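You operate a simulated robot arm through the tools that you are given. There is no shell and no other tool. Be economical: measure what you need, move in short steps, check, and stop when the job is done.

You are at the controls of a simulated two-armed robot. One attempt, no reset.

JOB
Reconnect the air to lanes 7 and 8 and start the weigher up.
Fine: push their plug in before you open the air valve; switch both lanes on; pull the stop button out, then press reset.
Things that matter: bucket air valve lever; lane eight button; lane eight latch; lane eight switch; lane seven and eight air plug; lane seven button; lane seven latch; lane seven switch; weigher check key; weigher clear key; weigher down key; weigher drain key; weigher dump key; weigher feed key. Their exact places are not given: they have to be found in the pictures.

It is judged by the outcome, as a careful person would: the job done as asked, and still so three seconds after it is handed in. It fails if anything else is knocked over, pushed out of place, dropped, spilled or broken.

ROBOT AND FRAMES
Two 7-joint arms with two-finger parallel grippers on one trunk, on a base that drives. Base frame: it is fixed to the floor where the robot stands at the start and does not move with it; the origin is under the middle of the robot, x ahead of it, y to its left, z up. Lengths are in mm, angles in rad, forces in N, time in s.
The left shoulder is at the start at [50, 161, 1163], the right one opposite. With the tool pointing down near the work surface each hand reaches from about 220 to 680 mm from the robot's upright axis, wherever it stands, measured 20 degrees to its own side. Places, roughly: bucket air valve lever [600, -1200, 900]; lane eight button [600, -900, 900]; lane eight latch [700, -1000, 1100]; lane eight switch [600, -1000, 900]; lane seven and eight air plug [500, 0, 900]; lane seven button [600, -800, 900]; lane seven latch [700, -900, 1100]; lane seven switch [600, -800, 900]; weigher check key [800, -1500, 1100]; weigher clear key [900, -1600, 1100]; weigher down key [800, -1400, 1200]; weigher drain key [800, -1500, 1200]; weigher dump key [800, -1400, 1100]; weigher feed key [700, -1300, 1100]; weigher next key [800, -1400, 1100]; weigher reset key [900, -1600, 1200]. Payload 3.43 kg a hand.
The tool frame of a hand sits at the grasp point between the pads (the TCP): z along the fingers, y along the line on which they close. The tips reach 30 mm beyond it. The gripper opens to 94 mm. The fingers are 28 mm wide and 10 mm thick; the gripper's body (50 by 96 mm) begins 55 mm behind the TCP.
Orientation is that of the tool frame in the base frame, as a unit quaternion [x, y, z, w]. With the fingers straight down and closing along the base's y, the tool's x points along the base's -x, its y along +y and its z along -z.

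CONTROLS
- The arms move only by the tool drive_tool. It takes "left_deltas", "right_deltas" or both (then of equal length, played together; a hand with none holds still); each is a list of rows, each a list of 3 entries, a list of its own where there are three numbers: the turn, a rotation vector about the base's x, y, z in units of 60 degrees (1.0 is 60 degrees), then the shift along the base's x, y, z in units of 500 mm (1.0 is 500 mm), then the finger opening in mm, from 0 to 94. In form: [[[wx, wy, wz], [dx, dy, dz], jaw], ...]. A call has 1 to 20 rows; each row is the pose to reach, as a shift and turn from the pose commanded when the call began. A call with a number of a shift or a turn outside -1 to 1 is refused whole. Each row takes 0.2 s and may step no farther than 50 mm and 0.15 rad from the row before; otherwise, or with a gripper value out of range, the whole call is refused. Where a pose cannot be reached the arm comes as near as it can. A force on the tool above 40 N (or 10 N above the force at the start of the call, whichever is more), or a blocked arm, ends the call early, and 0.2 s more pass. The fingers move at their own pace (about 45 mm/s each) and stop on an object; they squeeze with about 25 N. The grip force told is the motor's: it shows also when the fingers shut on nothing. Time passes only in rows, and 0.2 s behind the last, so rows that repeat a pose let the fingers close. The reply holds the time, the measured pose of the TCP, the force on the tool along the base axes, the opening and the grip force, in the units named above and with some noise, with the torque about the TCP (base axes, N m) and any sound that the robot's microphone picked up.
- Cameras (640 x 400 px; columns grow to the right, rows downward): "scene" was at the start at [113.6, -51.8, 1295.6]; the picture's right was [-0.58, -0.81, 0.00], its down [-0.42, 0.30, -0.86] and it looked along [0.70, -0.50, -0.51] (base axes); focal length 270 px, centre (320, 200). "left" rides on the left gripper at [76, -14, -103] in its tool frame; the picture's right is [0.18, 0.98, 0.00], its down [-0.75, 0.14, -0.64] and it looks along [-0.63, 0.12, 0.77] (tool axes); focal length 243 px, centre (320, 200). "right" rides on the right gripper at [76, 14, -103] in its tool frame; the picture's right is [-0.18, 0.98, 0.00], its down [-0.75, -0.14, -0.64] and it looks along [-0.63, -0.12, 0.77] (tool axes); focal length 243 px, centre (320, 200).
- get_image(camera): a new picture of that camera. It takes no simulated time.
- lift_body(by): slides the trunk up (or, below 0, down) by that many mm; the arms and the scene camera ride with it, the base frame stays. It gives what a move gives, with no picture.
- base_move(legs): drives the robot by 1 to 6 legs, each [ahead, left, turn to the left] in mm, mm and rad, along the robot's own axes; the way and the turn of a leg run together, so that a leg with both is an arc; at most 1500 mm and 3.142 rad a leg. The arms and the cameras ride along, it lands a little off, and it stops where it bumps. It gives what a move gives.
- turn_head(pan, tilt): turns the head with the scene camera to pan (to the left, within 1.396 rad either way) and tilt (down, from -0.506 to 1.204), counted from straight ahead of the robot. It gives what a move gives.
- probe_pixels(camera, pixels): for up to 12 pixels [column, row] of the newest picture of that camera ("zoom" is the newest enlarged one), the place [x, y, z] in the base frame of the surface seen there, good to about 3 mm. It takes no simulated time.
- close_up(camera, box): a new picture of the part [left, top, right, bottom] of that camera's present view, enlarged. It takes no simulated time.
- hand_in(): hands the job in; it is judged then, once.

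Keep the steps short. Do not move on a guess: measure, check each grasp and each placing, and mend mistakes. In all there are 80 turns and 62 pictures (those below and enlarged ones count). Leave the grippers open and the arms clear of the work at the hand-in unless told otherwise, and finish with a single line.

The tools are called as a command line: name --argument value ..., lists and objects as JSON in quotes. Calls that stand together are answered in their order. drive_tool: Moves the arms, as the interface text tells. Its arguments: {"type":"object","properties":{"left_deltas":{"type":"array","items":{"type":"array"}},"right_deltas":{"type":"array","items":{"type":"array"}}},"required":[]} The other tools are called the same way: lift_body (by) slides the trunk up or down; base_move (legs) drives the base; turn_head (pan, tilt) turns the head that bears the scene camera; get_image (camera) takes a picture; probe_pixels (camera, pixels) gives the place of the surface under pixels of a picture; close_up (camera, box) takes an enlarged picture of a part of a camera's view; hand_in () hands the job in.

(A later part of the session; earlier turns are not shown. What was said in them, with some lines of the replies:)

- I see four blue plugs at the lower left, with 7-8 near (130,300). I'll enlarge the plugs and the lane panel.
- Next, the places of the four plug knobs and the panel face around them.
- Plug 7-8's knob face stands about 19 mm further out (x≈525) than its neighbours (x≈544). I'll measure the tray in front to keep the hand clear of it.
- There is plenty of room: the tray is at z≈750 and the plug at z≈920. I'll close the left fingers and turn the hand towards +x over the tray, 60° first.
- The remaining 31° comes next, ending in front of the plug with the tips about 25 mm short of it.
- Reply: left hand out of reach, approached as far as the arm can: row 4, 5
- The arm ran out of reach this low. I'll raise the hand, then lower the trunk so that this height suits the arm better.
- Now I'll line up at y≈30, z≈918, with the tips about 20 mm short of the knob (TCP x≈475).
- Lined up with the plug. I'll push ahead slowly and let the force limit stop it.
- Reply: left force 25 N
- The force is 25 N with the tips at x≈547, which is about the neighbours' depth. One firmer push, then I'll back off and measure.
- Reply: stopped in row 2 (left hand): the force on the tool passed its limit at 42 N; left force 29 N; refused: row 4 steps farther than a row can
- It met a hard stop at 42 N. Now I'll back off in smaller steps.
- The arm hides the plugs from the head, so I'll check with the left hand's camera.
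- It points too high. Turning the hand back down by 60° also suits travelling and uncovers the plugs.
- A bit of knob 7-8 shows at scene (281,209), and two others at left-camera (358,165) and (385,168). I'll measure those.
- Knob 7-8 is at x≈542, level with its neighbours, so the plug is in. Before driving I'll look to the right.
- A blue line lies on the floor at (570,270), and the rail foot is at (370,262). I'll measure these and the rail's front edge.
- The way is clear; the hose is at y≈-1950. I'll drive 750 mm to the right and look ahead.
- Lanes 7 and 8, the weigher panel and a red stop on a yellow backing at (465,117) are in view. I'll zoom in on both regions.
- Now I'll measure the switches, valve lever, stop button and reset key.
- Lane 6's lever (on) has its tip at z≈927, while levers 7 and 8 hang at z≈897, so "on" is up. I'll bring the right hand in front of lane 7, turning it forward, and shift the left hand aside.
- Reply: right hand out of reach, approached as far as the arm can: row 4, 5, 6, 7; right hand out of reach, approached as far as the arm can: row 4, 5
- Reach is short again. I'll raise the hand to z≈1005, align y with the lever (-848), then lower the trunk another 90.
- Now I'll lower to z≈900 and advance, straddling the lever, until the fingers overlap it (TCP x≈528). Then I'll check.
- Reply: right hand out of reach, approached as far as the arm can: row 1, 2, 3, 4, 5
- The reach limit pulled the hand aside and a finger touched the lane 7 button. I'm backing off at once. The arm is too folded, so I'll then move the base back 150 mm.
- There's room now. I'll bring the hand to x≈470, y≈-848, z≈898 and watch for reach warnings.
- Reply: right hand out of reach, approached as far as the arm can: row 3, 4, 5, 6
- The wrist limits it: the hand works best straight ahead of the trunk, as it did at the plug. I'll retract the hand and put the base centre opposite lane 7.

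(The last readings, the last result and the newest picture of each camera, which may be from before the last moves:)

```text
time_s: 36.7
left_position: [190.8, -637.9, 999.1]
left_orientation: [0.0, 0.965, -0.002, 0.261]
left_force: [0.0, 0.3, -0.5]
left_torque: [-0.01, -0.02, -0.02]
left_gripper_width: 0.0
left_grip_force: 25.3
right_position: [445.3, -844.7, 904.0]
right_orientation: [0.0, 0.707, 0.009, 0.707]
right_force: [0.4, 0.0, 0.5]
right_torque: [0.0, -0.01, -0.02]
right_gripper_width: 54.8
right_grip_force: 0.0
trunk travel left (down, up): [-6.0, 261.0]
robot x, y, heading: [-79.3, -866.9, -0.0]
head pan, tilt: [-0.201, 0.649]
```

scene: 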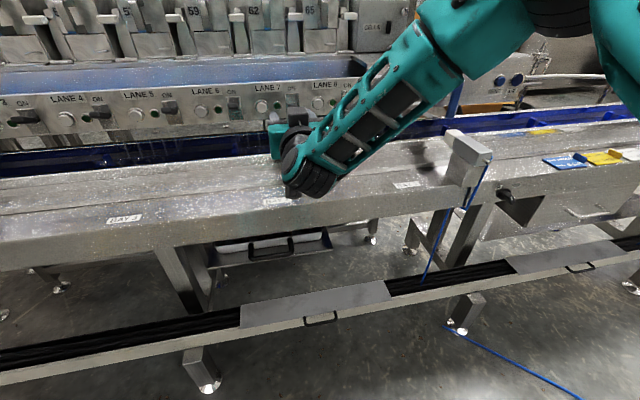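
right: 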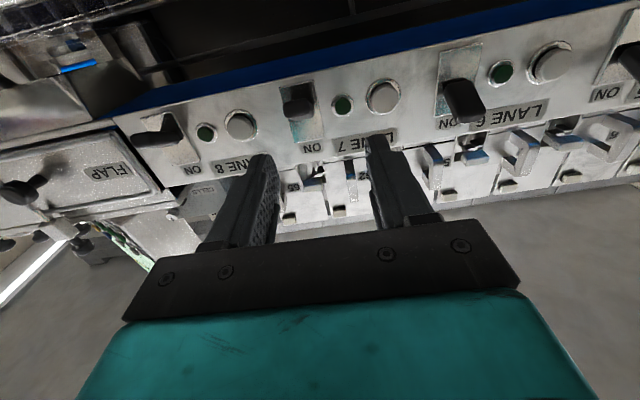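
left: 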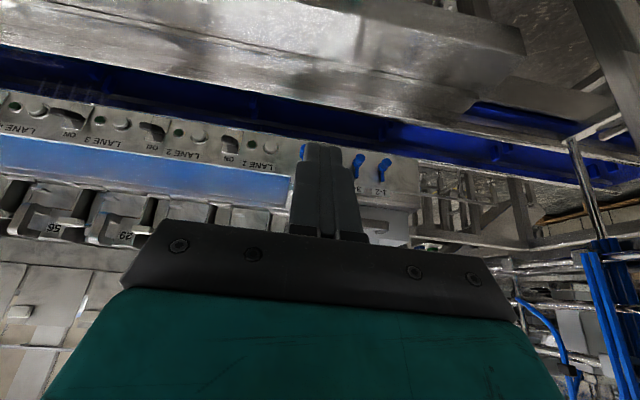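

That's reachable with no warning. Now I'll straddle the lever, to x≈525, y≈-847, z≈898.

drive_tool --right_deltas '[[[0, 0, 0], [0.05, -0.005, -0.01], 55], [[0, 0, 0], [0.1, -0.005, -0.012], 55], [[0, 0, 0], [0.13, -0.005, -0.012], 55]]'

get_image --camera "right"

```text
time_s: 37.5
left_position: [191.3, -637.9, 1000.8]
left_orientation: [0.001, 0.965, -0.002, 0.261]
left_force: [-0.4, 0.7, 0.2]
left_torque: [0.02, 0.03, -0.02]
left_gripper_width: 0.0
left_grip_force: 25.1
right_position: [510.0, -848.0, 898.5]
right_orientation: [0.0, 0.707, 0.009, 0.707]
right_force: [0.1, 0.2, -0.6]
right_torque: [0.02, 0.01, 0.0]
right_gripper_width: 54.9
right_grip_force: 0.1
trunk travel left (down, up): [-6.0, 261.0]
robot x, y, heading: [-83.6, -866.8, -0.001]
head pan, tilt: [-0.201, 0.649]
```

```text
30 pictures are left
```

right: 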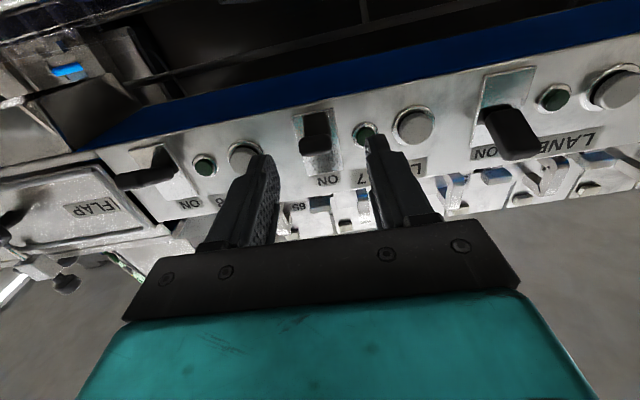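

The lever is between the fingers. I'll advance 15 mm and close on it.

drive_tool --right_deltas '[[[0, 0, 0], [0.015, 0, 0], 55], [[0, 0, 0], [0.03, 0, 0], 50], [[0, 0, 0], [0.03, 0, 0], 40], [[0, 0, 0], [0.03, 0, 0], 25], [[0, 0, 0], [0.03, 0, 0], 10], [[0, 0, 0], [0.03, 0, 0], 0]]'

```text
time_s: 38.9
left_position: [191.0, -640.0, 999.6]
left_orientation: [0.001, 0.965, -0.002, 0.261]
left_force: [-0.7, -0.3, -0.7]
left_torque: [-0.02, 0.01, -0.02]
left_gripper_width: 0.2
left_grip_force: 24.9
right_position: [524.4, -849.1, 899.4]
right_orientation: [0.0, 0.707, 0.009, 0.707]
right_force: [0.2, -3.1, 0.1]
right_torque: [-0.2, 0.07, -0.76]
right_gripper_width: 19.6
right_grip_force: 42.4
trunk travel left (down, up): [-6.0, 261.0]
robot x, y, heading: [-85.1, -867.1, -0.005]
head pan, tilt: [-0.201, 0.649]
```

The lever is held (19.6 mm). Now I'll lift it about 36 mm.

drive_tool --right_deltas '[[[0, 0, 0], [-0.004, 0, 0.014], 0], [[0, 0, 0], [-0.008, 0, 0.028], 0], [[0, 0, 0], [-0.008, 0, 0.042], 0], [[0, 0, 0], [-0.004, 0, 0.056], 0], [[0, 0, 0], [0, 0, 0.07], 0]]'

get_image --camera "right"

```text
time_s: 40.1
left_position: [191.2, -637.7, 1000.9]
left_orientation: [0.001, 0.965, -0.002, 0.261]
left_force: [0.6, 0.7, 0.2]
left_torque: [0.0, 0.01, 0.0]
left_gripper_width: 0.2
left_grip_force: 24.8
right_position: [525.3, -846.9, 938.9]
right_orientation: [0.001, 0.704, 0.011, 0.71]
right_force: [0.3, 0.2, 1.0]
right_torque: [0.02, -0.02, 0.01]
right_gripper_width: 0.0
right_grip_force: 33.1
trunk travel left (down, up): [-6.0, 261.0]
robot x, y, heading: [-79.1, -865.9, 0.001]
head pan, tilt: [-0.201, 0.649]
```

```text
29 pictures are left
```

right: 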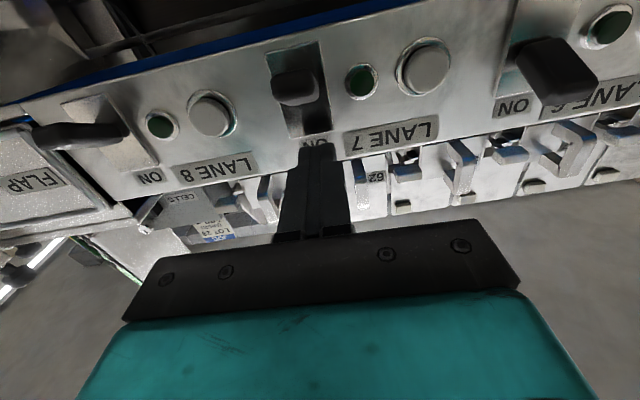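

The fingers slipped off the lever. I'll measure the lever tips to see where they ended.

probe_pixels --camera "right" --pixels '[[295, 90], [297, 102], [308, 70], [555, 75], [575, 100], [85, 132], [60, 138], [315, 120]]'

close_up --camera "right" --box '[220, 10, 380, 160]'

```text
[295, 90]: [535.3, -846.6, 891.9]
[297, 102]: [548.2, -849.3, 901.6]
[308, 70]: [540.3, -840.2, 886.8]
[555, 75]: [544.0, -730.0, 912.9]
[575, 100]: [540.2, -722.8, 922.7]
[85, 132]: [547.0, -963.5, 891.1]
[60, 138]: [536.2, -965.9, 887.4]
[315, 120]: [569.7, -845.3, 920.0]
```

```text
2.67 times, centred on (300, 85) of right
```

zoom: 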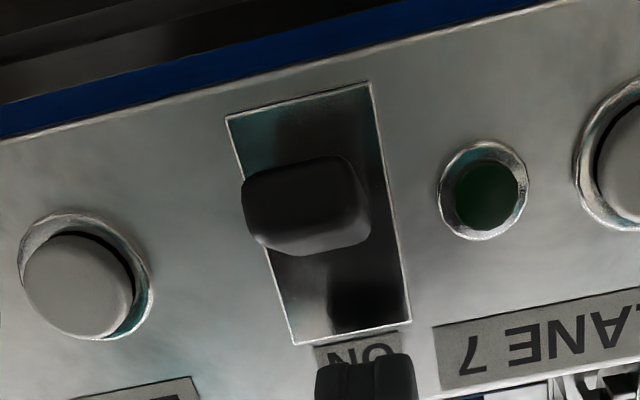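

The lever is still down. I'll push it up from below with closed fingertips instead: back off, go down to z≈864, forward under the lever.

drive_tool --right_deltas '[[[0, 0, 0], [-0.06, 0, 0], 0], [[0, 0, 0], [-0.1, 0, -0.03], 0], [[0, 0, 0], [-0.1, 0, -0.08], 0], [[0, 0, 0], [-0.1, 0, -0.12], 0], [[0, 0, 0], [-0.1, 0, -0.152], 0], [[0, 0, 0], [-0.1, 0, -0.152], 0]]'

get_image --camera "right"

```text
time_s: 41.5
left_position: [191.1, -639.1, 1000.5]
left_orientation: [0.0, 0.965, -0.001, 0.261]
left_force: [-0.8, -1.1, -0.4]
left_torque: [-0.03, 0.02, 0.01]
left_gripper_width: 0.0
left_grip_force: 25.3
right_position: [475.7, -849.5, 855.9]
right_orientation: [0.0, 0.707, 0.01, 0.707]
right_force: [0.4, -0.3, -0.3]
right_torque: [-0.02, 0.0, 0.0]
right_gripper_width: 0.0
right_grip_force: 33.0
trunk travel left (down, up): [-6.0, 261.0]
robot x, y, heading: [-77.0, -866.4, -0.002]
head pan, tilt: [-0.201, 0.649]
```

```text
27 pictures are left
```

right: 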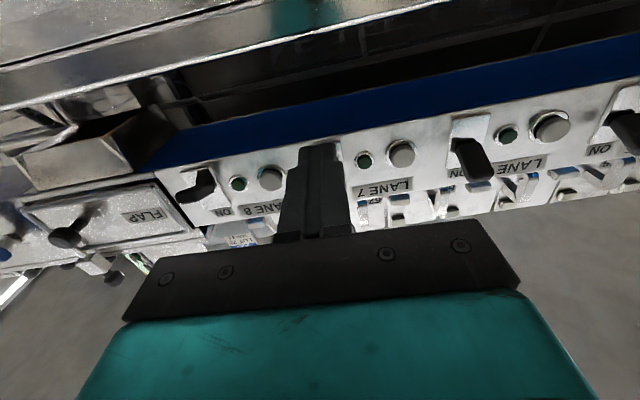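

Reached z≈856 with the fingers under the lever. Forward 44 mm, then up in steps.

drive_tool --right_deltas '[[[0, 0, 0], [0.045, 0.003, 0], 0], [[0, 0, 0], [0.09, 0.004, 0], 0], [[0, 0, 0], [0.09, 0.004, 0.03], 0], [[0, 0, 0], [0.09, 0.004, 0.05], 0], [[0, 0, 0], [0.09, 0.004, 0.07], 0], [[0, 0, 0], [0.09, 0.004, 0.09], 0], [[0, 0, 0], [0.09, 0.004, 0.1], 0], [[0, 0, 0], [0.09, 0.004, 0.11], 0]]'

get_image --camera "scene"

```text
time_s: 43.3
left_position: [189.7, -638.8, 999.8]
left_orientation: [0.0, 0.966, -0.002, 0.26]
left_force: [0.3, -0.5, 0.6]
left_torque: [0.03, 0.0, -0.01]
left_gripper_width: 0.0
left_grip_force: 24.8
right_position: [515.7, -846.6, 899.6]
right_orientation: [-0.005, 0.719, 0.011, 0.695]
right_force: [-6.0, -1.6, -5.6]
right_torque: [0.03, 0.1, -0.03]
right_gripper_width: 0.1
right_grip_force: 33.8
trunk travel left (down, up): [-6.0, 261.0]
robot x, y, heading: [-76.4, -867.0, -0.006]
head pan, tilt: [-0.201, 0.649]
stopped in row 8 (right hand): the force on the tool passed its limit at 42 N (the readings are from after the stop); the commanded pose is now the measured one
```

```text
26 pictures are left
```

scene: 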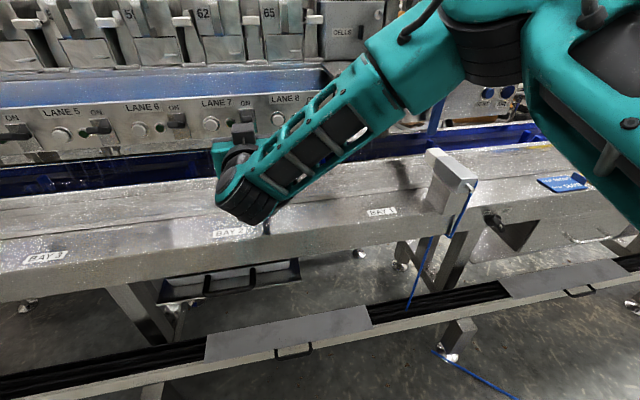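

Resistance reached 42 N at z≈900. I'll retreat down a little, then back, and look.

drive_tool --right_deltas '[[[0, 0, 0], [0, 0, -0.03], 0], [[0, 0, 0], [-0.06, 0, -0.05], 0], [[0, 0, 0], [-0.12, 0, -0.05], 0]]'

get_image --camera "right"

close_up --camera "scene" --box '[140, 60, 340, 185]'

```text
time_s: 44.1
left_position: [190.5, -638.3, 1000.9]
left_orientation: [0.0, 0.965, -0.002, 0.261]
left_force: [0.0, -0.3, 0.4]
left_torque: [-0.01, -0.02, -0.03]
left_gripper_width: 0.0
left_grip_force: 24.4
right_position: [453.9, -847.6, 872.7]
right_orientation: [-0.004, 0.717, 0.011, 0.697]
right_force: [1.0, -1.3, -0.7]
right_torque: [0.01, -0.01, 0.0]
right_gripper_width: 0.2
right_grip_force: 33.4
trunk travel left (down, up): [-6.0, 261.0]
robot x, y, heading: [-78.9, -863.4, 0.001]
head pan, tilt: [-0.201, 0.649]
```

```text
25 pictures are left
```

right: 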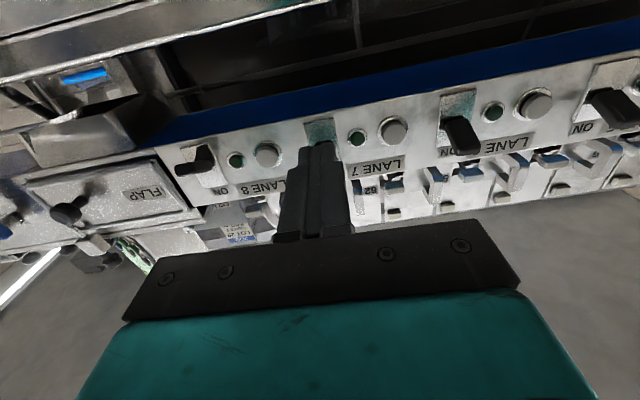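

```text
3.20 times, centred on (240, 122) of scene
```

zoom: 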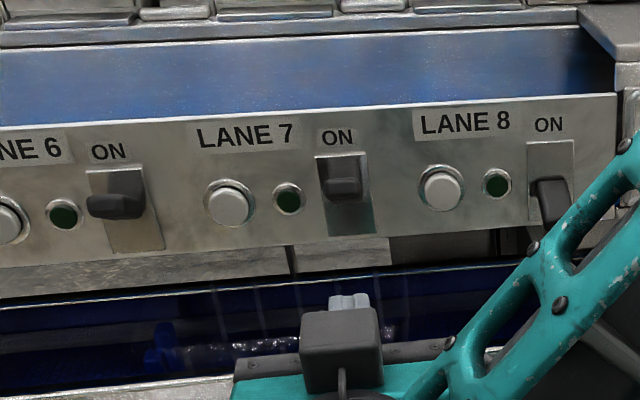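

Lane 7's lever is now up, like lane 6's. Driving 122 mm right puts the hand under lane 8's lever (y≈-970).

base_move --legs '[[0, -126, 0]]'

close_up --camera "scene" --box '[140, 60, 340, 185]'

```text
time_s: 45.8
left_position: [191.6, -763.3, 999.7]
left_orientation: [0.001, 0.965, -0.002, 0.26]
left_force: [0.1, 0.2, 0.3]
left_torque: [0.03, -0.03, -0.02]
left_gripper_width: 0.0
left_grip_force: 24.7
right_position: [453.9, -973.5, 873.5]
right_orientation: [-0.003, 0.717, 0.009, 0.697]
right_force: [0.2, -0.5, 0.0]
right_torque: [0.01, -0.04, 0.0]
right_gripper_width: 0.0
right_grip_force: 33.1
trunk travel left (down, up): [-6.0, 261.0]
robot x, y, heading: [-78.4, -991.8, -0.006]
head pan, tilt: [-0.201, 0.649]
```

```text
3.20 times, centred on (240, 122) of scene
```

zoom: 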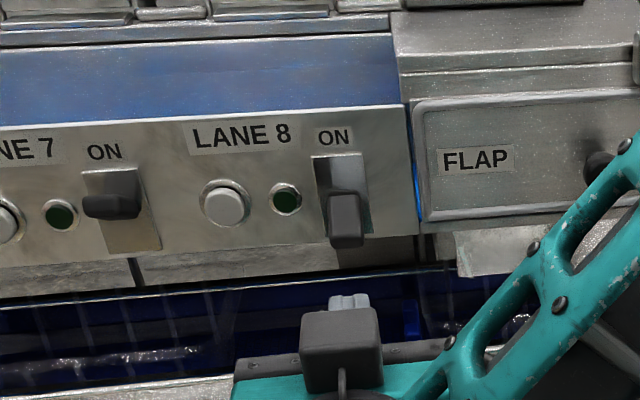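

Lined up under lane 8's lever. I'll do the same motion: down 17, forward 64, up.

drive_tool --right_deltas '[[[0, 0, 0], [0.03, 0.006, -0.035], 0], [[0, 0, 0], [0.085, 0.006, -0.035], 0], [[0, 0, 0], [0.13, 0.006, -0.035], 0], [[0, 0, 0], [0.13, 0.006, -0.005], 0], [[0, 0, 0], [0.13, 0.006, 0.015], 0], [[0, 0, 0], [0.13, 0.006, 0.035], 0], [[0, 0, 0], [0.13, 0.006, 0.055], 0], [[0, 0, 0], [0.13, 0.006, 0.065], 0], [[0, 0, 0], [0.13, 0.006, 0.075], 0], [[0, 0, 0], [0.13, 0.006, 0.08], 0]]'

drive_tool --right_deltas '[[[0, 0, 0], [0, 0, -0.03], 0], [[0, 0, 0], [-0.06, 0, -0.05], 0], [[0, 0, 0], [-0.14, 0, -0.05], 0]]'

close_up --camera "scene" --box '[140, 60, 340, 185]'

```text
time_s: 47.9
left_position: [191.5, -765.1, 1000.6]
left_orientation: [0.001, 0.965, -0.002, 0.261]
left_force: [0.1, -0.7, -0.6]
left_torque: [0.02, 0.01, 0.01]
left_gripper_width: 0.2
left_grip_force: 25.3
right_position: [515.6, -972.0, 898.6]
right_orientation: [-0.006, 0.729, 0.009, 0.684]
right_force: [-5.8, -1.5, -4.8]
right_torque: [0.05, 0.08, -0.09]
right_gripper_width: 0.0
right_grip_force: 33.2
trunk travel left (down, up): [-6.0, 261.0]
robot x, y, heading: [-80.0, -996.2, 0.002]
head pan, tilt: [-0.201, 0.649]
stopped in row 10 (right hand): the force on the tool passed its limit at 42 N (the readings are from after the stop); the commanded pose is now the measured one
```

```text
time_s: 48.7
left_position: [190.2, -764.6, 999.7]
left_orientation: [0.001, 0.965, -0.002, 0.261]
left_force: [0.3, -0.3, 0.8]
left_torque: [0.02, 0.0, 0.01]
left_gripper_width: 0.0
left_grip_force: 25.5
right_position: [445.7, -971.9, 872.2]
right_orientation: [-0.005, 0.728, 0.009, 0.686]
right_force: [0.8, 0.5, 0.1]
right_torque: [-0.01, 0.0, -0.02]
right_gripper_width: 0.0
right_grip_force: 33.0
trunk travel left (down, up): [-6.0, 261.0]
robot x, y, heading: [-79.2, -990.1, 0.002]
head pan, tilt: [-0.201, 0.649]
```

```text
3.20 times, centred on (240, 122) of scene
```

zoom: 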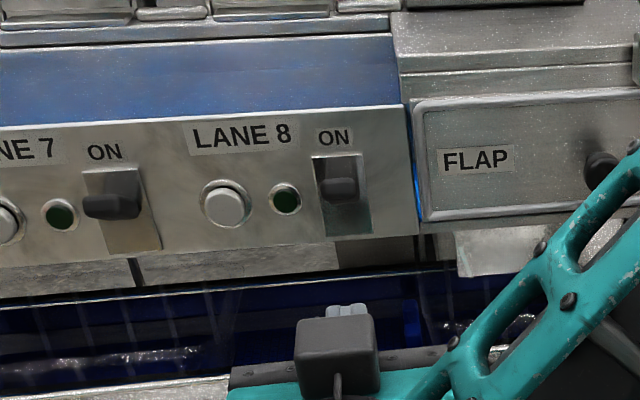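

Lane 8's lever is up. For the valve I'll raise the trunk 120 mm to clear the post, drive 220 right, and look.

lift_body --by 120

base_move --legs '[[-40, -220, 0]]'

turn_head --pan -0.1 --tilt 0.5

get_image --camera "scene"

```text
time_s: 50.2
left_position: [191.5, -764.6, 1120.4]
left_orientation: [0.001, 0.965, -0.003, 0.261]
left_force: [0.0, 0.6, 0.9]
left_torque: [-0.03, -0.01, 0.01]
left_gripper_width: 0.1
left_grip_force: 25.3
right_position: [446.4, -973.1, 991.9]
right_orientation: [-0.005, 0.727, 0.009, 0.686]
right_force: [-0.9, 0.5, 0.2]
right_torque: [0.01, 0.0, -0.01]
right_gripper_width: 0.2
right_grip_force: 33.7
trunk travel left (down, up): [-126.0, 141.0]
robot x, y, heading: [-77.8, -990.2, 0.0]
head pan, tilt: [-0.201, 0.649]
```

```text
time_s: 52.8
left_position: [152.2, -980.9, 1120.7]
left_orientation: [0.0, 0.965, -0.002, 0.261]
left_force: [0.2, 0.9, 0.8]
left_torque: [0.0, -0.01, 0.0]
left_gripper_width: 0.1
left_grip_force: 25.3
right_position: [407.7, -1187.3, 991.3]
right_orientation: [-0.006, 0.727, 0.01, 0.686]
right_force: [0.0, 0.7, -0.2]
right_torque: [-0.05, -0.01, -0.01]
right_gripper_width: 0.0
right_grip_force: 32.8
trunk travel left (down, up): [-126.0, 141.0]
robot x, y, heading: [-120.5, -1211.3, 0.003]
head pan, tilt: [-0.201, 0.649]
```

```text
time_s: 53.5
left_position: [151.5, -979.7, 1120.1]
left_orientation: [0.0, 0.965, -0.001, 0.261]
left_force: [0.5, -0.2, -0.4]
left_torque: [0.09, -0.02, 0.0]
left_gripper_width: 0.1
left_grip_force: 25.1
right_position: [407.6, -1189.2, 990.3]
right_orientation: [-0.006, 0.727, 0.01, 0.686]
right_force: [-0.2, 0.2, 0.2]
right_torque: [-0.02, 0.01, 0.03]
right_gripper_width: 0.0
right_grip_force: 32.9
trunk travel left (down, up): [-126.0, 141.0]
robot x, y, heading: [-116.9, -1207.0, 0.004]
head pan, tilt: [-0.099, 0.499]
```

```text
21 pictures are left
```

scene: 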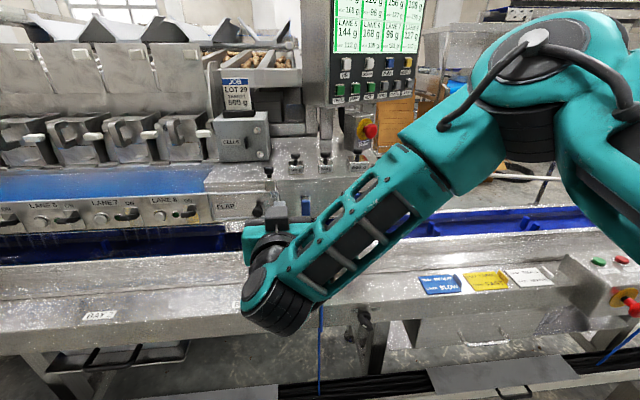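

I'll zoom in on the valve lever near (304,206).

close_up --camera "scene" --box '[210, 130, 418, 260]'

```text
3.08 times, centred on (314, 195) of scene
```

zoom: 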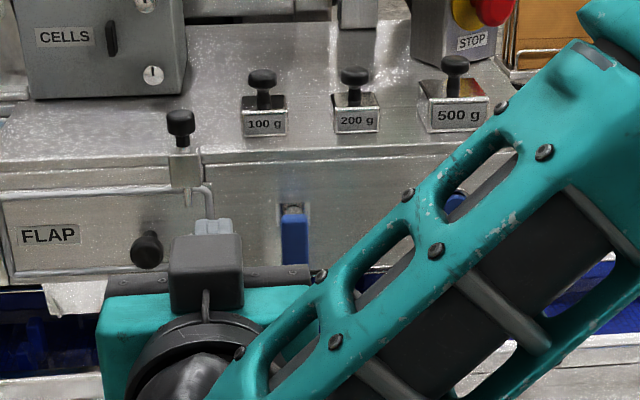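

The lever hangs down from a pivot facing us. I'll look with the right camera for an open/shut marking.

get_image --camera "right"

```text
19 pictures are left
```

right: 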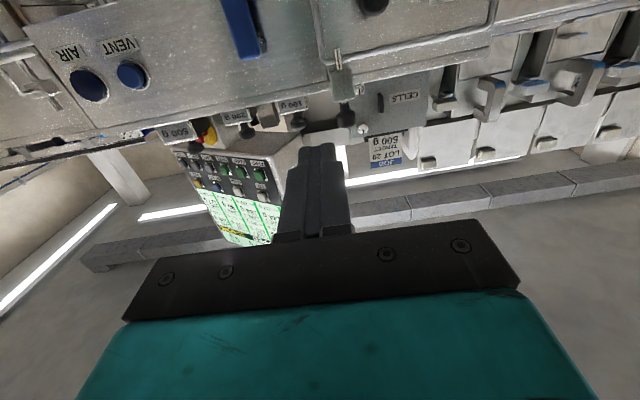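

No marking is visible. A square push sideways on the lever works both ways. A post stands in front of it (z≈839), so I'll tilt the hand 42° downward and come to the lever's left side.

drive_tool --right_deltas '[[[0, 0.14, 0], [0.02, 0, 0], 0], [[0, 0.28, 0], [0.04, 0, 0], 0], [[0, 0.42, 0], [0.06, -0.01, -0.03], 0], [[0, 0.56, 0], [0.09, -0.02, -0.07], 0], [[0, 0.7, 0], [0.125, -0.022, -0.12], 0], [[0, 0.7, 0], [0.125, -0.022, -0.12], 0]]'

get_image --camera "right"

```text
time_s: 54.9
left_position: [151.3, -980.1, 1119.6]
left_orientation: [0.0, 0.965, -0.002, 0.261]
left_force: [-0.2, -0.8, -0.5]
left_torque: [-0.02, 0.01, -0.01]
left_gripper_width: 0.1
left_grip_force: 25.3
right_position: [468.6, -1197.2, 928.9]
right_orientation: [-0.002, 0.925, 0.012, 0.38]
right_force: [-0.6, -0.6, -0.2]
right_torque: [-0.01, 0.01, -0.04]
right_gripper_width: 0.1
right_grip_force: 32.9
trunk travel left (down, up): [-126.0, 141.0]
robot x, y, heading: [-120.5, -1205.3, -0.001]
head pan, tilt: [-0.099, 0.499]
```

```text
18 pictures are left
```

right: 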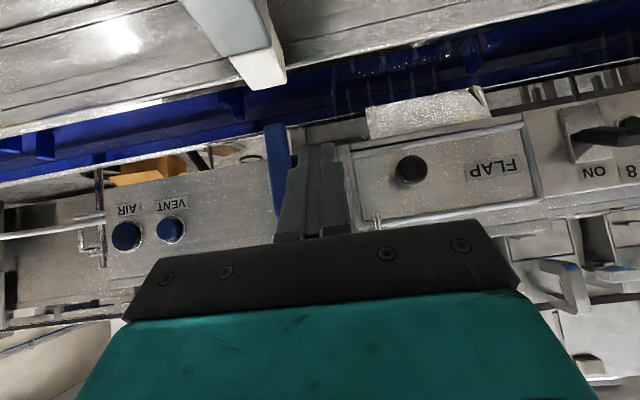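

A clear view: the lever is at (275,150). I'll measure the lever, flap knob and post.

probe_pixels --camera "right" --pixels '[[274, 128], [277, 160], [280, 190], [408, 168], [262, 75], [340, 165], [238, 190], [355, 195]]'

```text
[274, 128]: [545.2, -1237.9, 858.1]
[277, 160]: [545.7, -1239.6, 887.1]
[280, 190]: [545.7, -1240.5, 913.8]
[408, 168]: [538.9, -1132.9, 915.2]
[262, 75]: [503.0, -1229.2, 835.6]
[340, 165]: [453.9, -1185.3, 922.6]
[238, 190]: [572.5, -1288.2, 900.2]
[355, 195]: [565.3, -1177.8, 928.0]
```

I'll go in beside the lever, left of it, and push gently to the right (−y) to learn whether it swings that way.

drive_tool --right_deltas '[[[0, 0, 0], [0.06, 0, -0.02], 0], [[0, 0, 0], [0.116, 0, -0.046], 0], [[0, 0, 0], [0.116, -0.02, -0.046], 0], [[0, 0, 0], [0.116, -0.04, -0.046], 0], [[0, 0, 0], [0.116, -0.06, -0.046], 0], [[0, 0, 0], [0.116, -0.08, -0.046], 0]]'

get_image --camera "right"

```text
time_s: 56.2
left_position: [150.8, -979.2, 1120.6]
left_orientation: [-0.001, 0.965, -0.001, 0.261]
left_force: [-0.2, 0.0, -0.2]
left_torque: [-0.03, 0.05, 0.02]
left_gripper_width: 0.0
left_grip_force: 25.5
right_position: [526.5, -1238.4, 908.5]
right_orientation: [-0.002, 0.925, 0.012, 0.38]
right_force: [-5.6, 1.6, -2.9]
right_torque: [0.05, 0.05, -0.02]
right_gripper_width: 0.0
right_grip_force: 33.3
trunk travel left (down, up): [-126.0, 141.0]
robot x, y, heading: [-117.8, -1207.2, -0.003]
head pan, tilt: [-0.099, 0.499]
```

```text
17 pictures are left
```

right: 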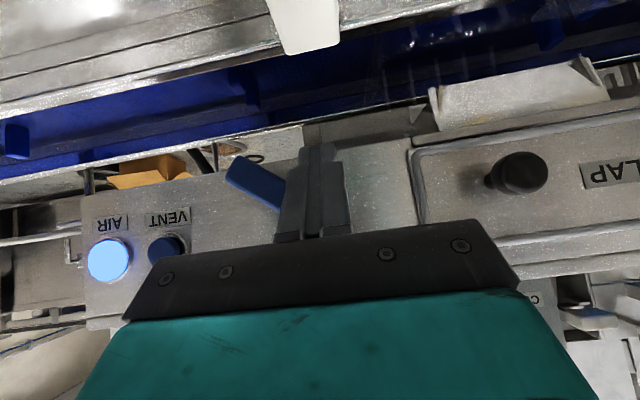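

It swings to the right and the AIR lamp has lit while VENT went dark. I'll carry on round to a full quarter turn.

drive_tool --right_deltas '[[[0, 0, 0], [-0.006, -0.025, 0], 0], [[0, 0, 0], [-0.006, -0.045, 0.008], 0], [[0, 0, 0], [-0.006, -0.06, 0.02], 0], [[0, 0, 0], [-0.006, -0.07, 0.035], 0], [[0, 0, 0], [-0.006, -0.076, 0.05], 0], [[0, 0, 0], [-0.006, -0.076, 0.06], 0]]'

get_image --camera "right"

```text
time_s: 57.6
left_position: [152.1, -980.0, 1120.7]
left_orientation: [0.0, 0.965, -0.001, 0.261]
left_force: [0.2, -0.3, 0.4]
left_torque: [0.01, 0.02, -0.01]
left_gripper_width: 0.2
left_grip_force: 25.3
right_position: [517.6, -1276.6, 925.2]
right_orientation: [-0.003, 0.93, 0.01, 0.368]
right_force: [-2.9, -1.0, -1.8]
right_torque: [0.0, 0.04, 0.0]
right_gripper_width: 0.0
right_grip_force: 32.8
trunk travel left (down, up): [-126.0, 141.0]
robot x, y, heading: [-119.6, -1209.5, 0.005]
head pan, tilt: [-0.099, 0.499]
stopped in row 6 (right hand): the force on the tool passed its limit at 42 N (the readings are from after the stop); the commanded pose is now the measured one
```

```text
16 pictures are left
```

right: 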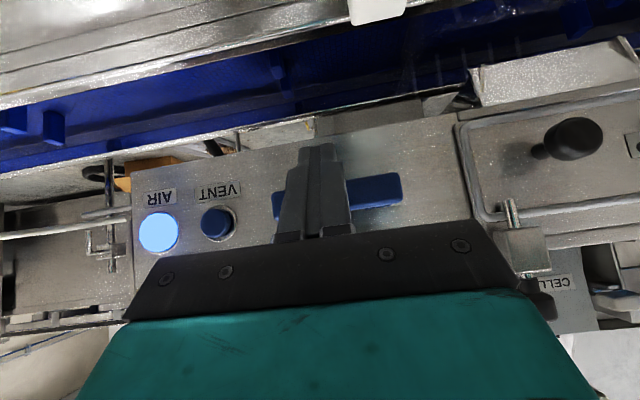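

The lever is level at its stop and AIR is lit, so the valve is open. I'll ease off and retract, then look at the stop button.

drive_tool --right_deltas '[[[0, 0, 0], [-0.02, 0, -0.01], 0], [[0, 0, 0], [-0.1, 0, 0], 0], [[0, 0, 0], [-0.19, 0, 0.03], 0], [[0, 0, 0], [-0.26, 0, 0.08], 0], [[0, 0, 0], [-0.34, -0.02, 0.12], 94], [[0, 0, 0], [-0.4, -0.05, 0.12], 94]]'

turn_head --pan -0.2 --tilt 0.25

get_image --camera "scene"

```text
time_s: 59.0
left_position: [151.9, -980.4, 1119.0]
left_orientation: [0.0, 0.966, -0.001, 0.26]
left_force: [-0.6, -0.1, -0.1]
left_torque: [-0.03, 0.01, -0.02]
left_gripper_width: 0.0
left_grip_force: 24.7
right_position: [319.0, -1301.3, 985.4]
right_orientation: [-0.003, 0.929, 0.01, 0.369]
right_force: [0.1, 0.3, 0.0]
right_torque: [-0.01, -0.02, 0.02]
right_gripper_width: 50.7
right_grip_force: 0.0
trunk travel left (down, up): [-126.0, 141.0]
robot x, y, heading: [-122.1, -1207.3, 0.002]
head pan, tilt: [-0.099, 0.499]
```

```text
time_s: 59.8
left_position: [151.7, -979.6, 1119.4]
left_orientation: [-0.001, 0.965, -0.002, 0.261]
left_force: [0.5, 1.4, -0.4]
left_torque: [0.0, -0.02, 0.02]
left_gripper_width: 0.2
left_grip_force: 24.6
right_position: [320.3, -1302.0, 986.2]
right_orientation: [-0.004, 0.929, 0.012, 0.37]
right_force: [0.3, -0.6, 0.2]
right_torque: [0.0, -0.01, 0.0]
right_gripper_width: 94.0
right_grip_force: 0.0
trunk travel left (down, up): [-126.0, 141.0]
robot x, y, heading: [-116.7, -1210.8, 0.0]
head pan, tilt: [-0.201, 0.25]
```

```text
15 pictures are left
```

scene: 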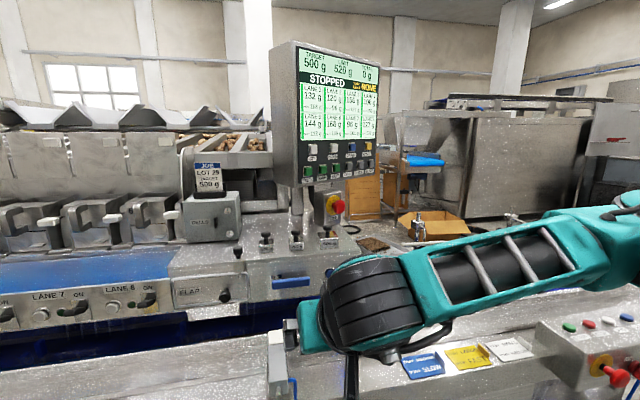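

The screen says STOPPED, and all lanes now show grams. I'll zoom in on the weigher panel and its stop button.

close_up --camera "scene" --box '[270, 130, 410, 250]'

probe_pixels --camera "scene" --pixels '[[339, 207], [338, 203], [331, 206], [328, 215], [367, 146], [367, 148], [352, 148], [358, 160], [365, 162], [325, 185], [368, 155]]'

```text
3.33 times, centred on (340, 190) of scene
```

zoom: 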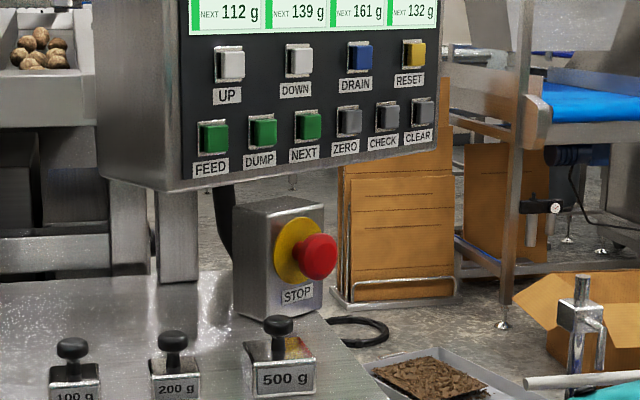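

```text
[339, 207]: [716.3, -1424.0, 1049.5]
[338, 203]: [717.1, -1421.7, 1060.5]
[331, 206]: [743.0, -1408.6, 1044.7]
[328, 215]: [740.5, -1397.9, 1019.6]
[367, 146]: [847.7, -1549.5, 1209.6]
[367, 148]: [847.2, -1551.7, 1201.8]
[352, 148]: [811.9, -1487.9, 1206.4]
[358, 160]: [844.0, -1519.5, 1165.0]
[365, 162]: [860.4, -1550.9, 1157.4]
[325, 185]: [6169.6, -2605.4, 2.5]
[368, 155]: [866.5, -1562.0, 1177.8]
```

The panel and stop face about 29° to the right of straight back: key row direction (0.49,−0.87), normal (−0.87,−0.49). The stop knob's front is at about (714,−1424,1052). I'll raise the trunk 100 and drive to about (−10,−1500) with heading 0.3.

lift_body --by 100

base_move --legs '[[0, -295, 0], [105, 0, 0.3]]'

turn_head --pan -0.1 --tilt 0.3

get_image --camera "scene"

```text
time_s: 61.1
left_position: [151.2, -980.4, 1219.7]
left_orientation: [-0.001, 0.965, -0.001, 0.261]
left_force: [0.6, -1.0, -0.1]
left_torque: [0.0, -0.02, -0.03]
left_gripper_width: 0.1
left_grip_force: 24.8
right_position: [320.5, -1299.5, 1084.9]
right_orientation: [-0.004, 0.929, 0.01, 0.369]
right_force: [0.6, -0.5, -0.1]
right_torque: [-0.01, 0.02, -0.01]
right_gripper_width: 94.1
right_grip_force: 0.1
trunk travel left (down, up): [-226.0, 41.0]
robot x, y, heading: [-118.6, -1209.3, 0.004]
head pan, tilt: [-0.201, 0.25]
```

```text
time_s: 65.2
left_position: [175.2, -1182.8, 1219.6]
left_orientation: [-0.148, 0.954, 0.038, 0.258]
left_force: [-0.4, 1.0, 0.0]
left_torque: [-0.02, -0.01, -0.03]
left_gripper_width: 0.0
left_grip_force: 25.2
right_position: [432.4, -1436.1, 1085.0]
right_orientation: [-0.147, 0.918, 0.067, 0.363]
right_force: [-0.2, -0.1, -0.4]
right_torque: [0.01, 0.0, 0.02]
right_gripper_width: 94.0
right_grip_force: 0.1
trunk travel left (down, up): [-226.0, 41.0]
robot x, y, heading: [-11.9, -1485.5, 0.312]
head pan, tilt: [-0.201, 0.25]
```

```text
time_s: 65.9
left_position: [175.2, -1182.6, 1220.1]
left_orientation: [-0.149, 0.954, 0.039, 0.258]
left_force: [0.4, 0.1, 1.1]
left_torque: [-0.01, -0.01, -0.03]
left_gripper_width: 0.0
left_grip_force: 25.5
right_position: [431.6, -1436.8, 1085.6]
right_orientation: [-0.147, 0.918, 0.068, 0.362]
right_force: [-0.2, 0.6, 0.3]
right_torque: [0.02, -0.01, -0.02]
right_gripper_width: 94.2
right_grip_force: 0.0
trunk travel left (down, up): [-226.0, 41.0]
robot x, y, heading: [-9.6, -1485.3, 0.31]
head pan, tilt: [-0.099, 0.3]
```

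```text
13 pictures are left
```

scene: 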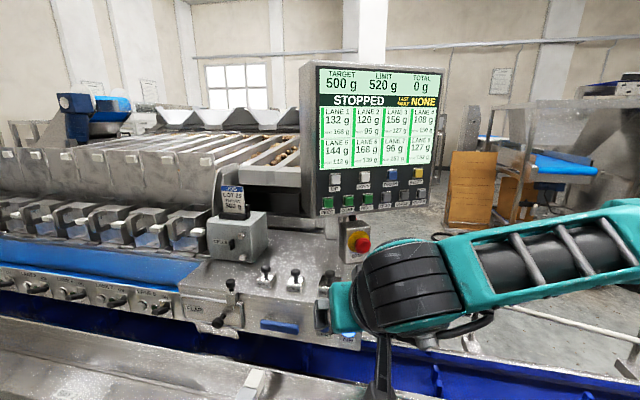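

A good, nearly frontal view. I'll measure the knob, its backing, its surroundings and the reset key.

probe_pixels --camera "scene" --pixels '[[363, 243], [359, 243], [367, 243], [363, 239], [351, 240], [354, 234], [348, 250], [417, 173], [415, 171], [391, 174], [404, 180], [430, 175]]'

close_up --camera "scene" --box '[300, 150, 444, 260]'

```text
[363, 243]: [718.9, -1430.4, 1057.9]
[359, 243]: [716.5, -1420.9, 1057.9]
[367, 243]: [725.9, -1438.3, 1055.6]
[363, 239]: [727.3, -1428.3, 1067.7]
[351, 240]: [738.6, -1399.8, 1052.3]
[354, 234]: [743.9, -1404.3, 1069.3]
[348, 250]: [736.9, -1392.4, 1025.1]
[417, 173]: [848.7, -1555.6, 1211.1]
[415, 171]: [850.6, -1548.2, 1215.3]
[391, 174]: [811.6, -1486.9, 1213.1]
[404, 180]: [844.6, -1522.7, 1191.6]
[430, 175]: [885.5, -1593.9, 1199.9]
```

```text
3.64 times, centred on (372, 205) of scene
```

zoom: 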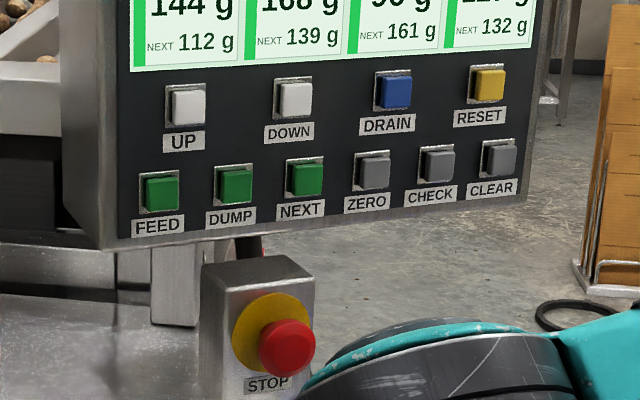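

The knob front is at about (719,−1430,1052), some 30 mm off the box face. I'll bring the open right hand in along the knob's axis (yaw ≈0.51, 20° downward), stopping 80 mm short.

drive_tool --right_deltas '[[[0.03, -0.07, 0.03], [0.07, -0.01, 0], 80], [[0.06, -0.14, 0.06], [0.14, -0.02, 0], 80], [[0.09, -0.21, 0.09], [0.21, -0.03, 0], 80], [[0.12, -0.28, 0.12], [0.28, -0.04, 0], 80], [[0.15, -0.35, 0.15], [0.36, -0.055, 0], 80], [[0.18, -0.413, 0.177], [0.434, -0.064, -0.005], 80], [[0.18, -0.413, 0.177], [0.434, -0.064, -0.005], 80]]'

get_image --camera "right"

```text
time_s: 67.5
left_position: [174.2, -1182.8, 1219.5]
left_orientation: [-0.149, 0.954, 0.038, 0.257]
left_force: [-0.4, -0.9, -0.6]
left_torque: [0.02, 0.0, 0.03]
left_gripper_width: 0.0
left_grip_force: 24.9
right_position: [646.9, -1466.9, 1081.8]
right_orientation: [-0.208, 0.79, 0.153, 0.556]
right_force: [0.8, -0.1, 0.3]
right_torque: [0.01, -0.02, -0.01]
right_gripper_width: 80.0
right_grip_force: 0.1
trunk travel left (down, up): [-226.0, 41.0]
robot x, y, heading: [-12.6, -1478.6, 0.311]
head pan, tilt: [-0.099, 0.3]
```

```text
11 pictures are left
```

right: 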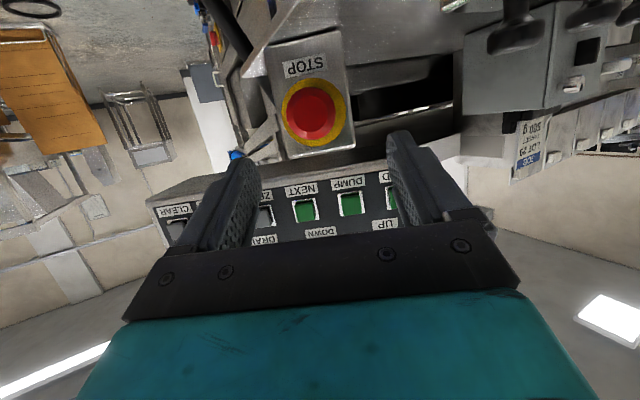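

Well lined up. I'll measure the knob from this camera.

probe_pixels --camera "right" --pixels '[[311, 114], [292, 114], [330, 114], [311, 96], [311, 134], [340, 100], [311, 148]]'

```text
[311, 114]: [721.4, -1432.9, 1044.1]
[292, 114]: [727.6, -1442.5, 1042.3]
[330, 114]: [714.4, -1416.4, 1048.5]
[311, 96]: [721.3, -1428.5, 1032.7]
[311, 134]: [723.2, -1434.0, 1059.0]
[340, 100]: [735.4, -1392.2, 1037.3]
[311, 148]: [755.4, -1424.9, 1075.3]
```

The knob centre is at about (721,−1431,1047). I'll move in to straddle it, then close.

drive_tool --right_deltas '[[[0, 0, 0], [0.05, 0.025, -0.025], 80], [[0, 0, 0], [0.1, 0.05, -0.05], 80], [[0, 0, 0], [0.138, 0.07, -0.061], 80], [[0, 0, 0], [0.138, 0.07, -0.061], 80]]'

get_image --camera "right"

```text
time_s: 68.5
left_position: [174.2, -1183.9, 1219.4]
left_orientation: [-0.149, 0.954, 0.04, 0.258]
left_force: [0.8, 0.8, -0.1]
left_torque: [0.01, -0.04, 0.0]
left_gripper_width: 0.3
left_grip_force: 24.3
right_position: [718.7, -1431.1, 1049.2]
right_orientation: [-0.208, 0.79, 0.154, 0.556]
right_force: [-0.1, -0.3, -0.7]
right_torque: [-0.02, 0.0, 0.0]
right_gripper_width: 80.0
right_grip_force: 0.0
trunk travel left (down, up): [-226.0, 41.0]
robot x, y, heading: [-13.4, -1483.4, 0.309]
head pan, tilt: [-0.099, 0.3]
```

```text
10 pictures are left
```

right: 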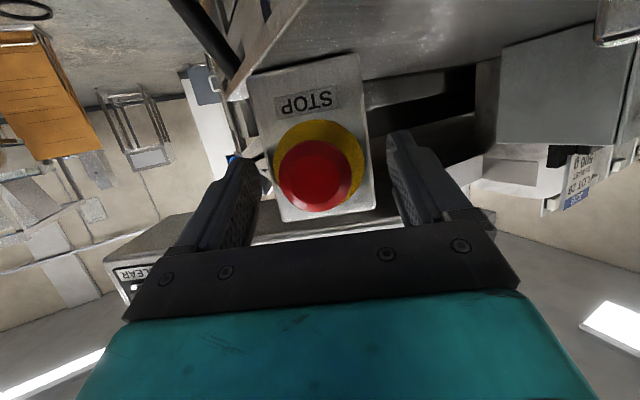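

Clean straddle. I'll close gently on the knob.

drive_tool --right_deltas '[[[0, 0, 0], [0, 0, 0], 60], [[0, 0, 0], [0, 0, 0], 40], [[0, 0, 0], [0, 0, 0], 20], [[0, 0, 0], [0, 0, 0], 0], [[0, 0, 0], [0, 0, 0], 0]]'

```text
time_s: 69.7
left_position: [175.6, -1183.2, 1219.6]
left_orientation: [-0.148, 0.954, 0.038, 0.258]
left_force: [0.9, -0.4, -0.1]
left_torque: [-0.02, 0.0, -0.01]
left_gripper_width: 0.0
left_grip_force: 25.0
right_position: [719.2, -1433.0, 1047.9]
right_orientation: [-0.207, 0.791, 0.152, 0.555]
right_force: [5.6, -6.3, 1.3]
right_torque: [-0.11, 0.03, -0.1]
right_gripper_width: 39.7
right_grip_force: 44.3
trunk travel left (down, up): [-226.0, 41.0]
robot x, y, heading: [-12.4, -1480.7, 0.312]
head pan, tilt: [-0.099, 0.3]
```

The knob is held (39.7 mm). I'll pull straight out along (−0.87,−0.49) in small steps.

drive_tool --right_deltas '[[[0, 0, 0], [-0.007, -0.004, 0], 0], [[0, 0, 0], [-0.014, -0.008, 0], 0], [[0, 0, 0], [-0.021, -0.012, 0], 0], [[0, 0, 0], [-0.028, -0.016, 0], 0]]'

close_up --camera "scene" --box '[300, 60, 480, 260]'

```text
time_s: 70.7
left_position: [178.5, -1181.3, 1218.6]
left_orientation: [-0.15, 0.954, 0.038, 0.256]
left_force: [0.1, -1.3, 0.0]
left_torque: [0.01, 0.02, 0.03]
left_gripper_width: 0.0
left_grip_force: 25.2
right_position: [709.2, -1439.8, 1048.8]
right_orientation: [-0.206, 0.792, 0.153, 0.554]
right_force: [37.2, 10.8, -3.4]
right_torque: [0.09, -0.1, -0.02]
right_gripper_width: 40.2
right_grip_force: 45.2
trunk travel left (down, up): [-226.0, 41.0]
robot x, y, heading: [-14.9, -1481.1, 0.315]
head pan, tilt: [-0.099, 0.3]
```

```text
2.00 times, centred on (390, 160) of scene
```

zoom: 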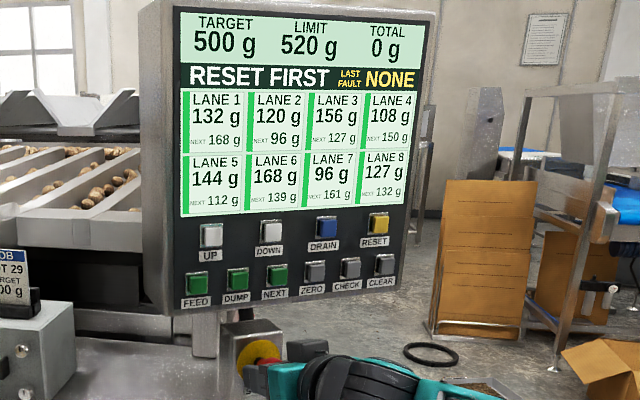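

The screen now says RESET FIRST, so the stop is out. I'll open the fingers and back straight off.

drive_tool --right_deltas '[[[0, 0, 0], [0.004, 0.002, 0], 60], [[0, 0, 0], [0.004, 0.002, 0], 80], [[0, 0, 0], [0.004, 0.002, 0], 80], [[0, 0, 0], [-0.07, -0.04, 0.03], 80], [[0, 0, 0], [-0.15, -0.085, 0.055], 80], [[0, 0, 0], [-0.2, -0.12, 0.1], 80]]'

```text
time_s: 72.1
left_position: [173.6, -1182.4, 1220.3]
left_orientation: [-0.149, 0.954, 0.039, 0.257]
left_force: [0.4, 0.4, 0.1]
left_torque: [0.0, 0.0, -0.02]
left_gripper_width: 0.1
left_grip_force: 25.1
right_position: [601.5, -1505.8, 1103.2]
right_orientation: [-0.207, 0.791, 0.152, 0.555]
right_force: [-0.1, -0.2, 0.1]
right_torque: [0.01, -0.02, 0.01]
right_gripper_width: 79.9
right_grip_force: 0.1
trunk travel left (down, up): [-226.0, 41.0]
robot x, y, heading: [-15.6, -1482.2, 0.313]
head pan, tilt: [-0.099, 0.3]
```

Next is the yellow RESET key at (848,−1556,1211). I'll close the fingers, level the hand, and come to 50 mm short of the key along its normal.

drive_tool --right_deltas '[[[0.03, -0.05, 0], [0.0, -0.04, 0.06], 40], [[0.06, -0.1, 0], [0.05, -0.09, 0.12], 0], [[0.09, -0.16, 0], [0.12, -0.13, 0.17], 0], [[0.12, -0.22, 0], [0.2, -0.16, 0.21], 0], [[0.15, -0.27, 0], [0.28, -0.17, 0.216], 0], [[0.163, -0.29, 0], [0.355, -0.178, 0.216], 0], [[0.163, -0.29, 0], [0.355, -0.178, 0.216], 0]]'

get_image --camera "right"

```text
time_s: 73.7
left_position: [174.5, -1182.0, 1218.9]
left_orientation: [-0.149, 0.954, 0.039, 0.258]
left_force: [0.4, -1.2, 0.2]
left_torque: [0.02, 0.01, 0.02]
left_gripper_width: 0.0
left_grip_force: 24.6
right_position: [782.5, -1591.5, 1213.0]
right_orientation: [-0.18, 0.681, 0.186, 0.684]
right_force: [-0.3, -0.3, 0.4]
right_torque: [0.02, -0.04, -0.01]
right_gripper_width: 0.0
right_grip_force: 25.2
trunk travel left (down, up): [-226.0, 41.0]
robot x, y, heading: [-16.0, -1478.5, 0.311]
head pan, tilt: [-0.099, 0.3]
```

```text
8 pictures are left
```

right: 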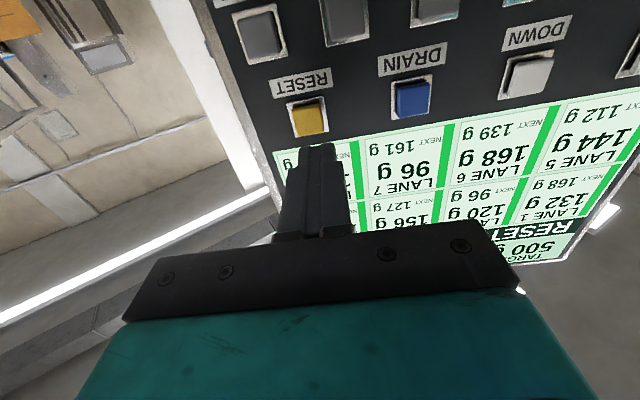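

RESET shows at (310,121), just beyond the tips. One measurement for the exact aim.

probe_pixels --camera "right" --pixels '[[311, 121], [300, 121], [322, 121], [310, 112], [312, 130], [290, 108], [412, 100]]'

```text
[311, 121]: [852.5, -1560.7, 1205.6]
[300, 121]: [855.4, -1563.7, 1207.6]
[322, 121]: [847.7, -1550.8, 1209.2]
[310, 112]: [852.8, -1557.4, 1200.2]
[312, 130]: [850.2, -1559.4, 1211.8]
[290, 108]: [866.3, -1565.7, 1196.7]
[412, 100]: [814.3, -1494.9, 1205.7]
```

Key centre is at about (851.5,−1558,1206.5), 46 mm ahead. I'll approach aligned, then press in 2 mm steps by about 6 mm and release.

drive_tool --right_deltas '[[[0, 0, 0], [0.04, 0.014, -0.013], 0], [[0, 0, 0], [0.075, 0.03, -0.013], 0], [[0, 0, 0], [0.084, 0.036, -0.013], 0], [[0, 0, 0], [0.088, 0.038, -0.013], 0], [[0, 0, 0], [0.092, 0.04, -0.013], 0], [[0, 0, 0], [0.096, 0.042, -0.013], 0], [[0, 0, 0], [0.1, 0.044, -0.013], 0]]'

close_up --camera "scene" --box '[300, 60, 480, 260]'

```text
time_s: 75.3
left_position: [173.7, -1183.8, 1220.2]
left_orientation: [-0.149, 0.954, 0.039, 0.258]
left_force: [-0.1, 0.4, 0.2]
left_torque: [0.0, 0.01, 0.03]
left_gripper_width: 0.0
left_grip_force: 25.0
right_position: [831.1, -1569.9, 1205.2]
right_orientation: [-0.18, 0.682, 0.186, 0.684]
right_force: [-12.8, -4.7, -2.1]
right_torque: [0.06, 0.1, 0.08]
right_gripper_width: 0.0
right_grip_force: 25.3
trunk travel left (down, up): [-226.0, 41.0]
robot x, y, heading: [-13.8, -1482.7, 0.308]
head pan, tilt: [-0.099, 0.3]
heard: click
```

```text
2.00 times, centred on (390, 160) of scene
```

zoom: 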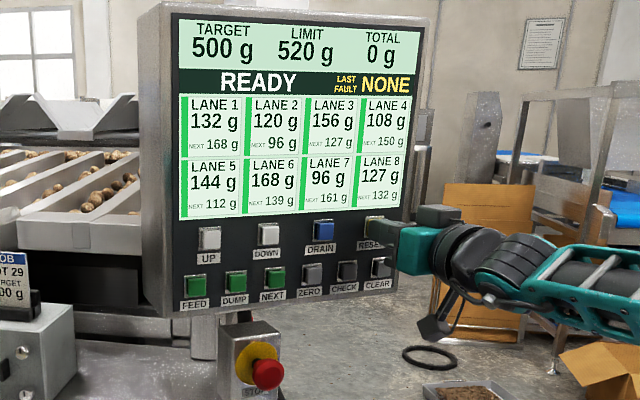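

A click, and the screen reads READY with all eight lanes on. I'll withdraw the hand, open both grippers and check once more.

drive_tool --right_deltas '[[[0, 0, 0], [-0.06, -0.035, 0], 0], [[0, 0, 0], [-0.14, -0.08, 0], 0], [[0, 0, 0], [-0.22, -0.125, 0], 40], [[0, 0, 0], [-0.3, -0.16, 0], 80], [[0, 0, 0], [-0.38, -0.18, 0], 94], [[0, 0, 0], [-0.44, -0.18, 0], 94]]' --left_deltas '[[[0, 0, 0], [0, 0, 0], 20], [[0, 0, 0], [0, 0, 0], 40], [[0, 0, 0], [0, 0, 0], 60], [[0, 0, 0], [0, 0, 0], 80], [[0, 0, 0], [0, 0, 0], 94], [[0, 0, 0], [0, 0, 0], 94]]'

get_image --camera "scene"

close_up --camera "scene" --box '[100, 200, 400, 388]'

```text
time_s: 76.7
left_position: [174.2, -1183.5, 1220.9]
left_orientation: [-0.15, 0.954, 0.039, 0.257]
left_force: [0.4, -0.2, -0.1]
left_torque: [0.03, -0.01, -0.03]
left_gripper_width: 93.9
left_grip_force: 0.0
right_position: [609.7, -1658.2, 1202.4]
right_orientation: [-0.181, 0.682, 0.185, 0.684]
right_force: [0.2, 0.4, -0.2]
right_torque: [-0.03, 0.05, -0.02]
right_gripper_width: 83.8
right_grip_force: 0.0
trunk travel left (down, up): [-226.0, 41.0]
robot x, y, heading: [-7.9, -1482.0, 0.307]
head pan, tilt: [-0.099, 0.3]
```

```text
6 pictures are left
```

scene: 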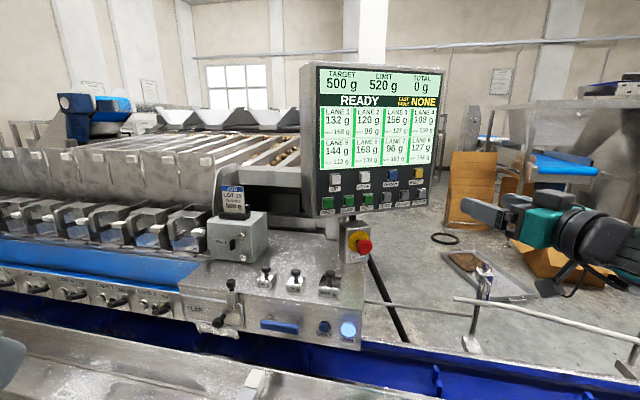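

```text
2.13 times, centred on (250, 294) of scene
```

zoom: 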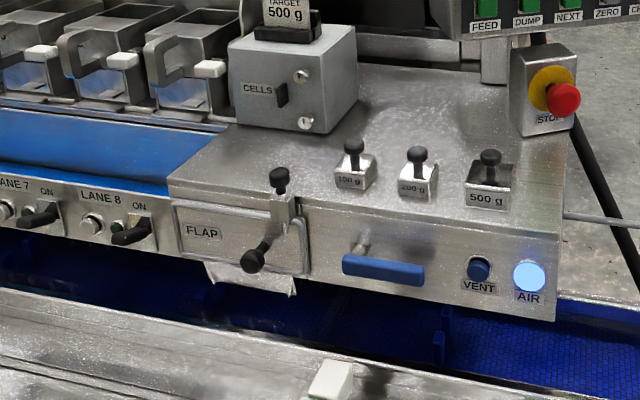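

The screen reads READY, the valve lever is level with AIR lit, both switches are up, the stop is out, and the hands are open and clear. Handing in.

hand_in

```text
The job is handed in.
```

Lanes 7 and 8 are back on air and switched on, and the weigher reads READY; along the way a finger brushed the lane 7 button at about 9 N, with no effect that I could see.
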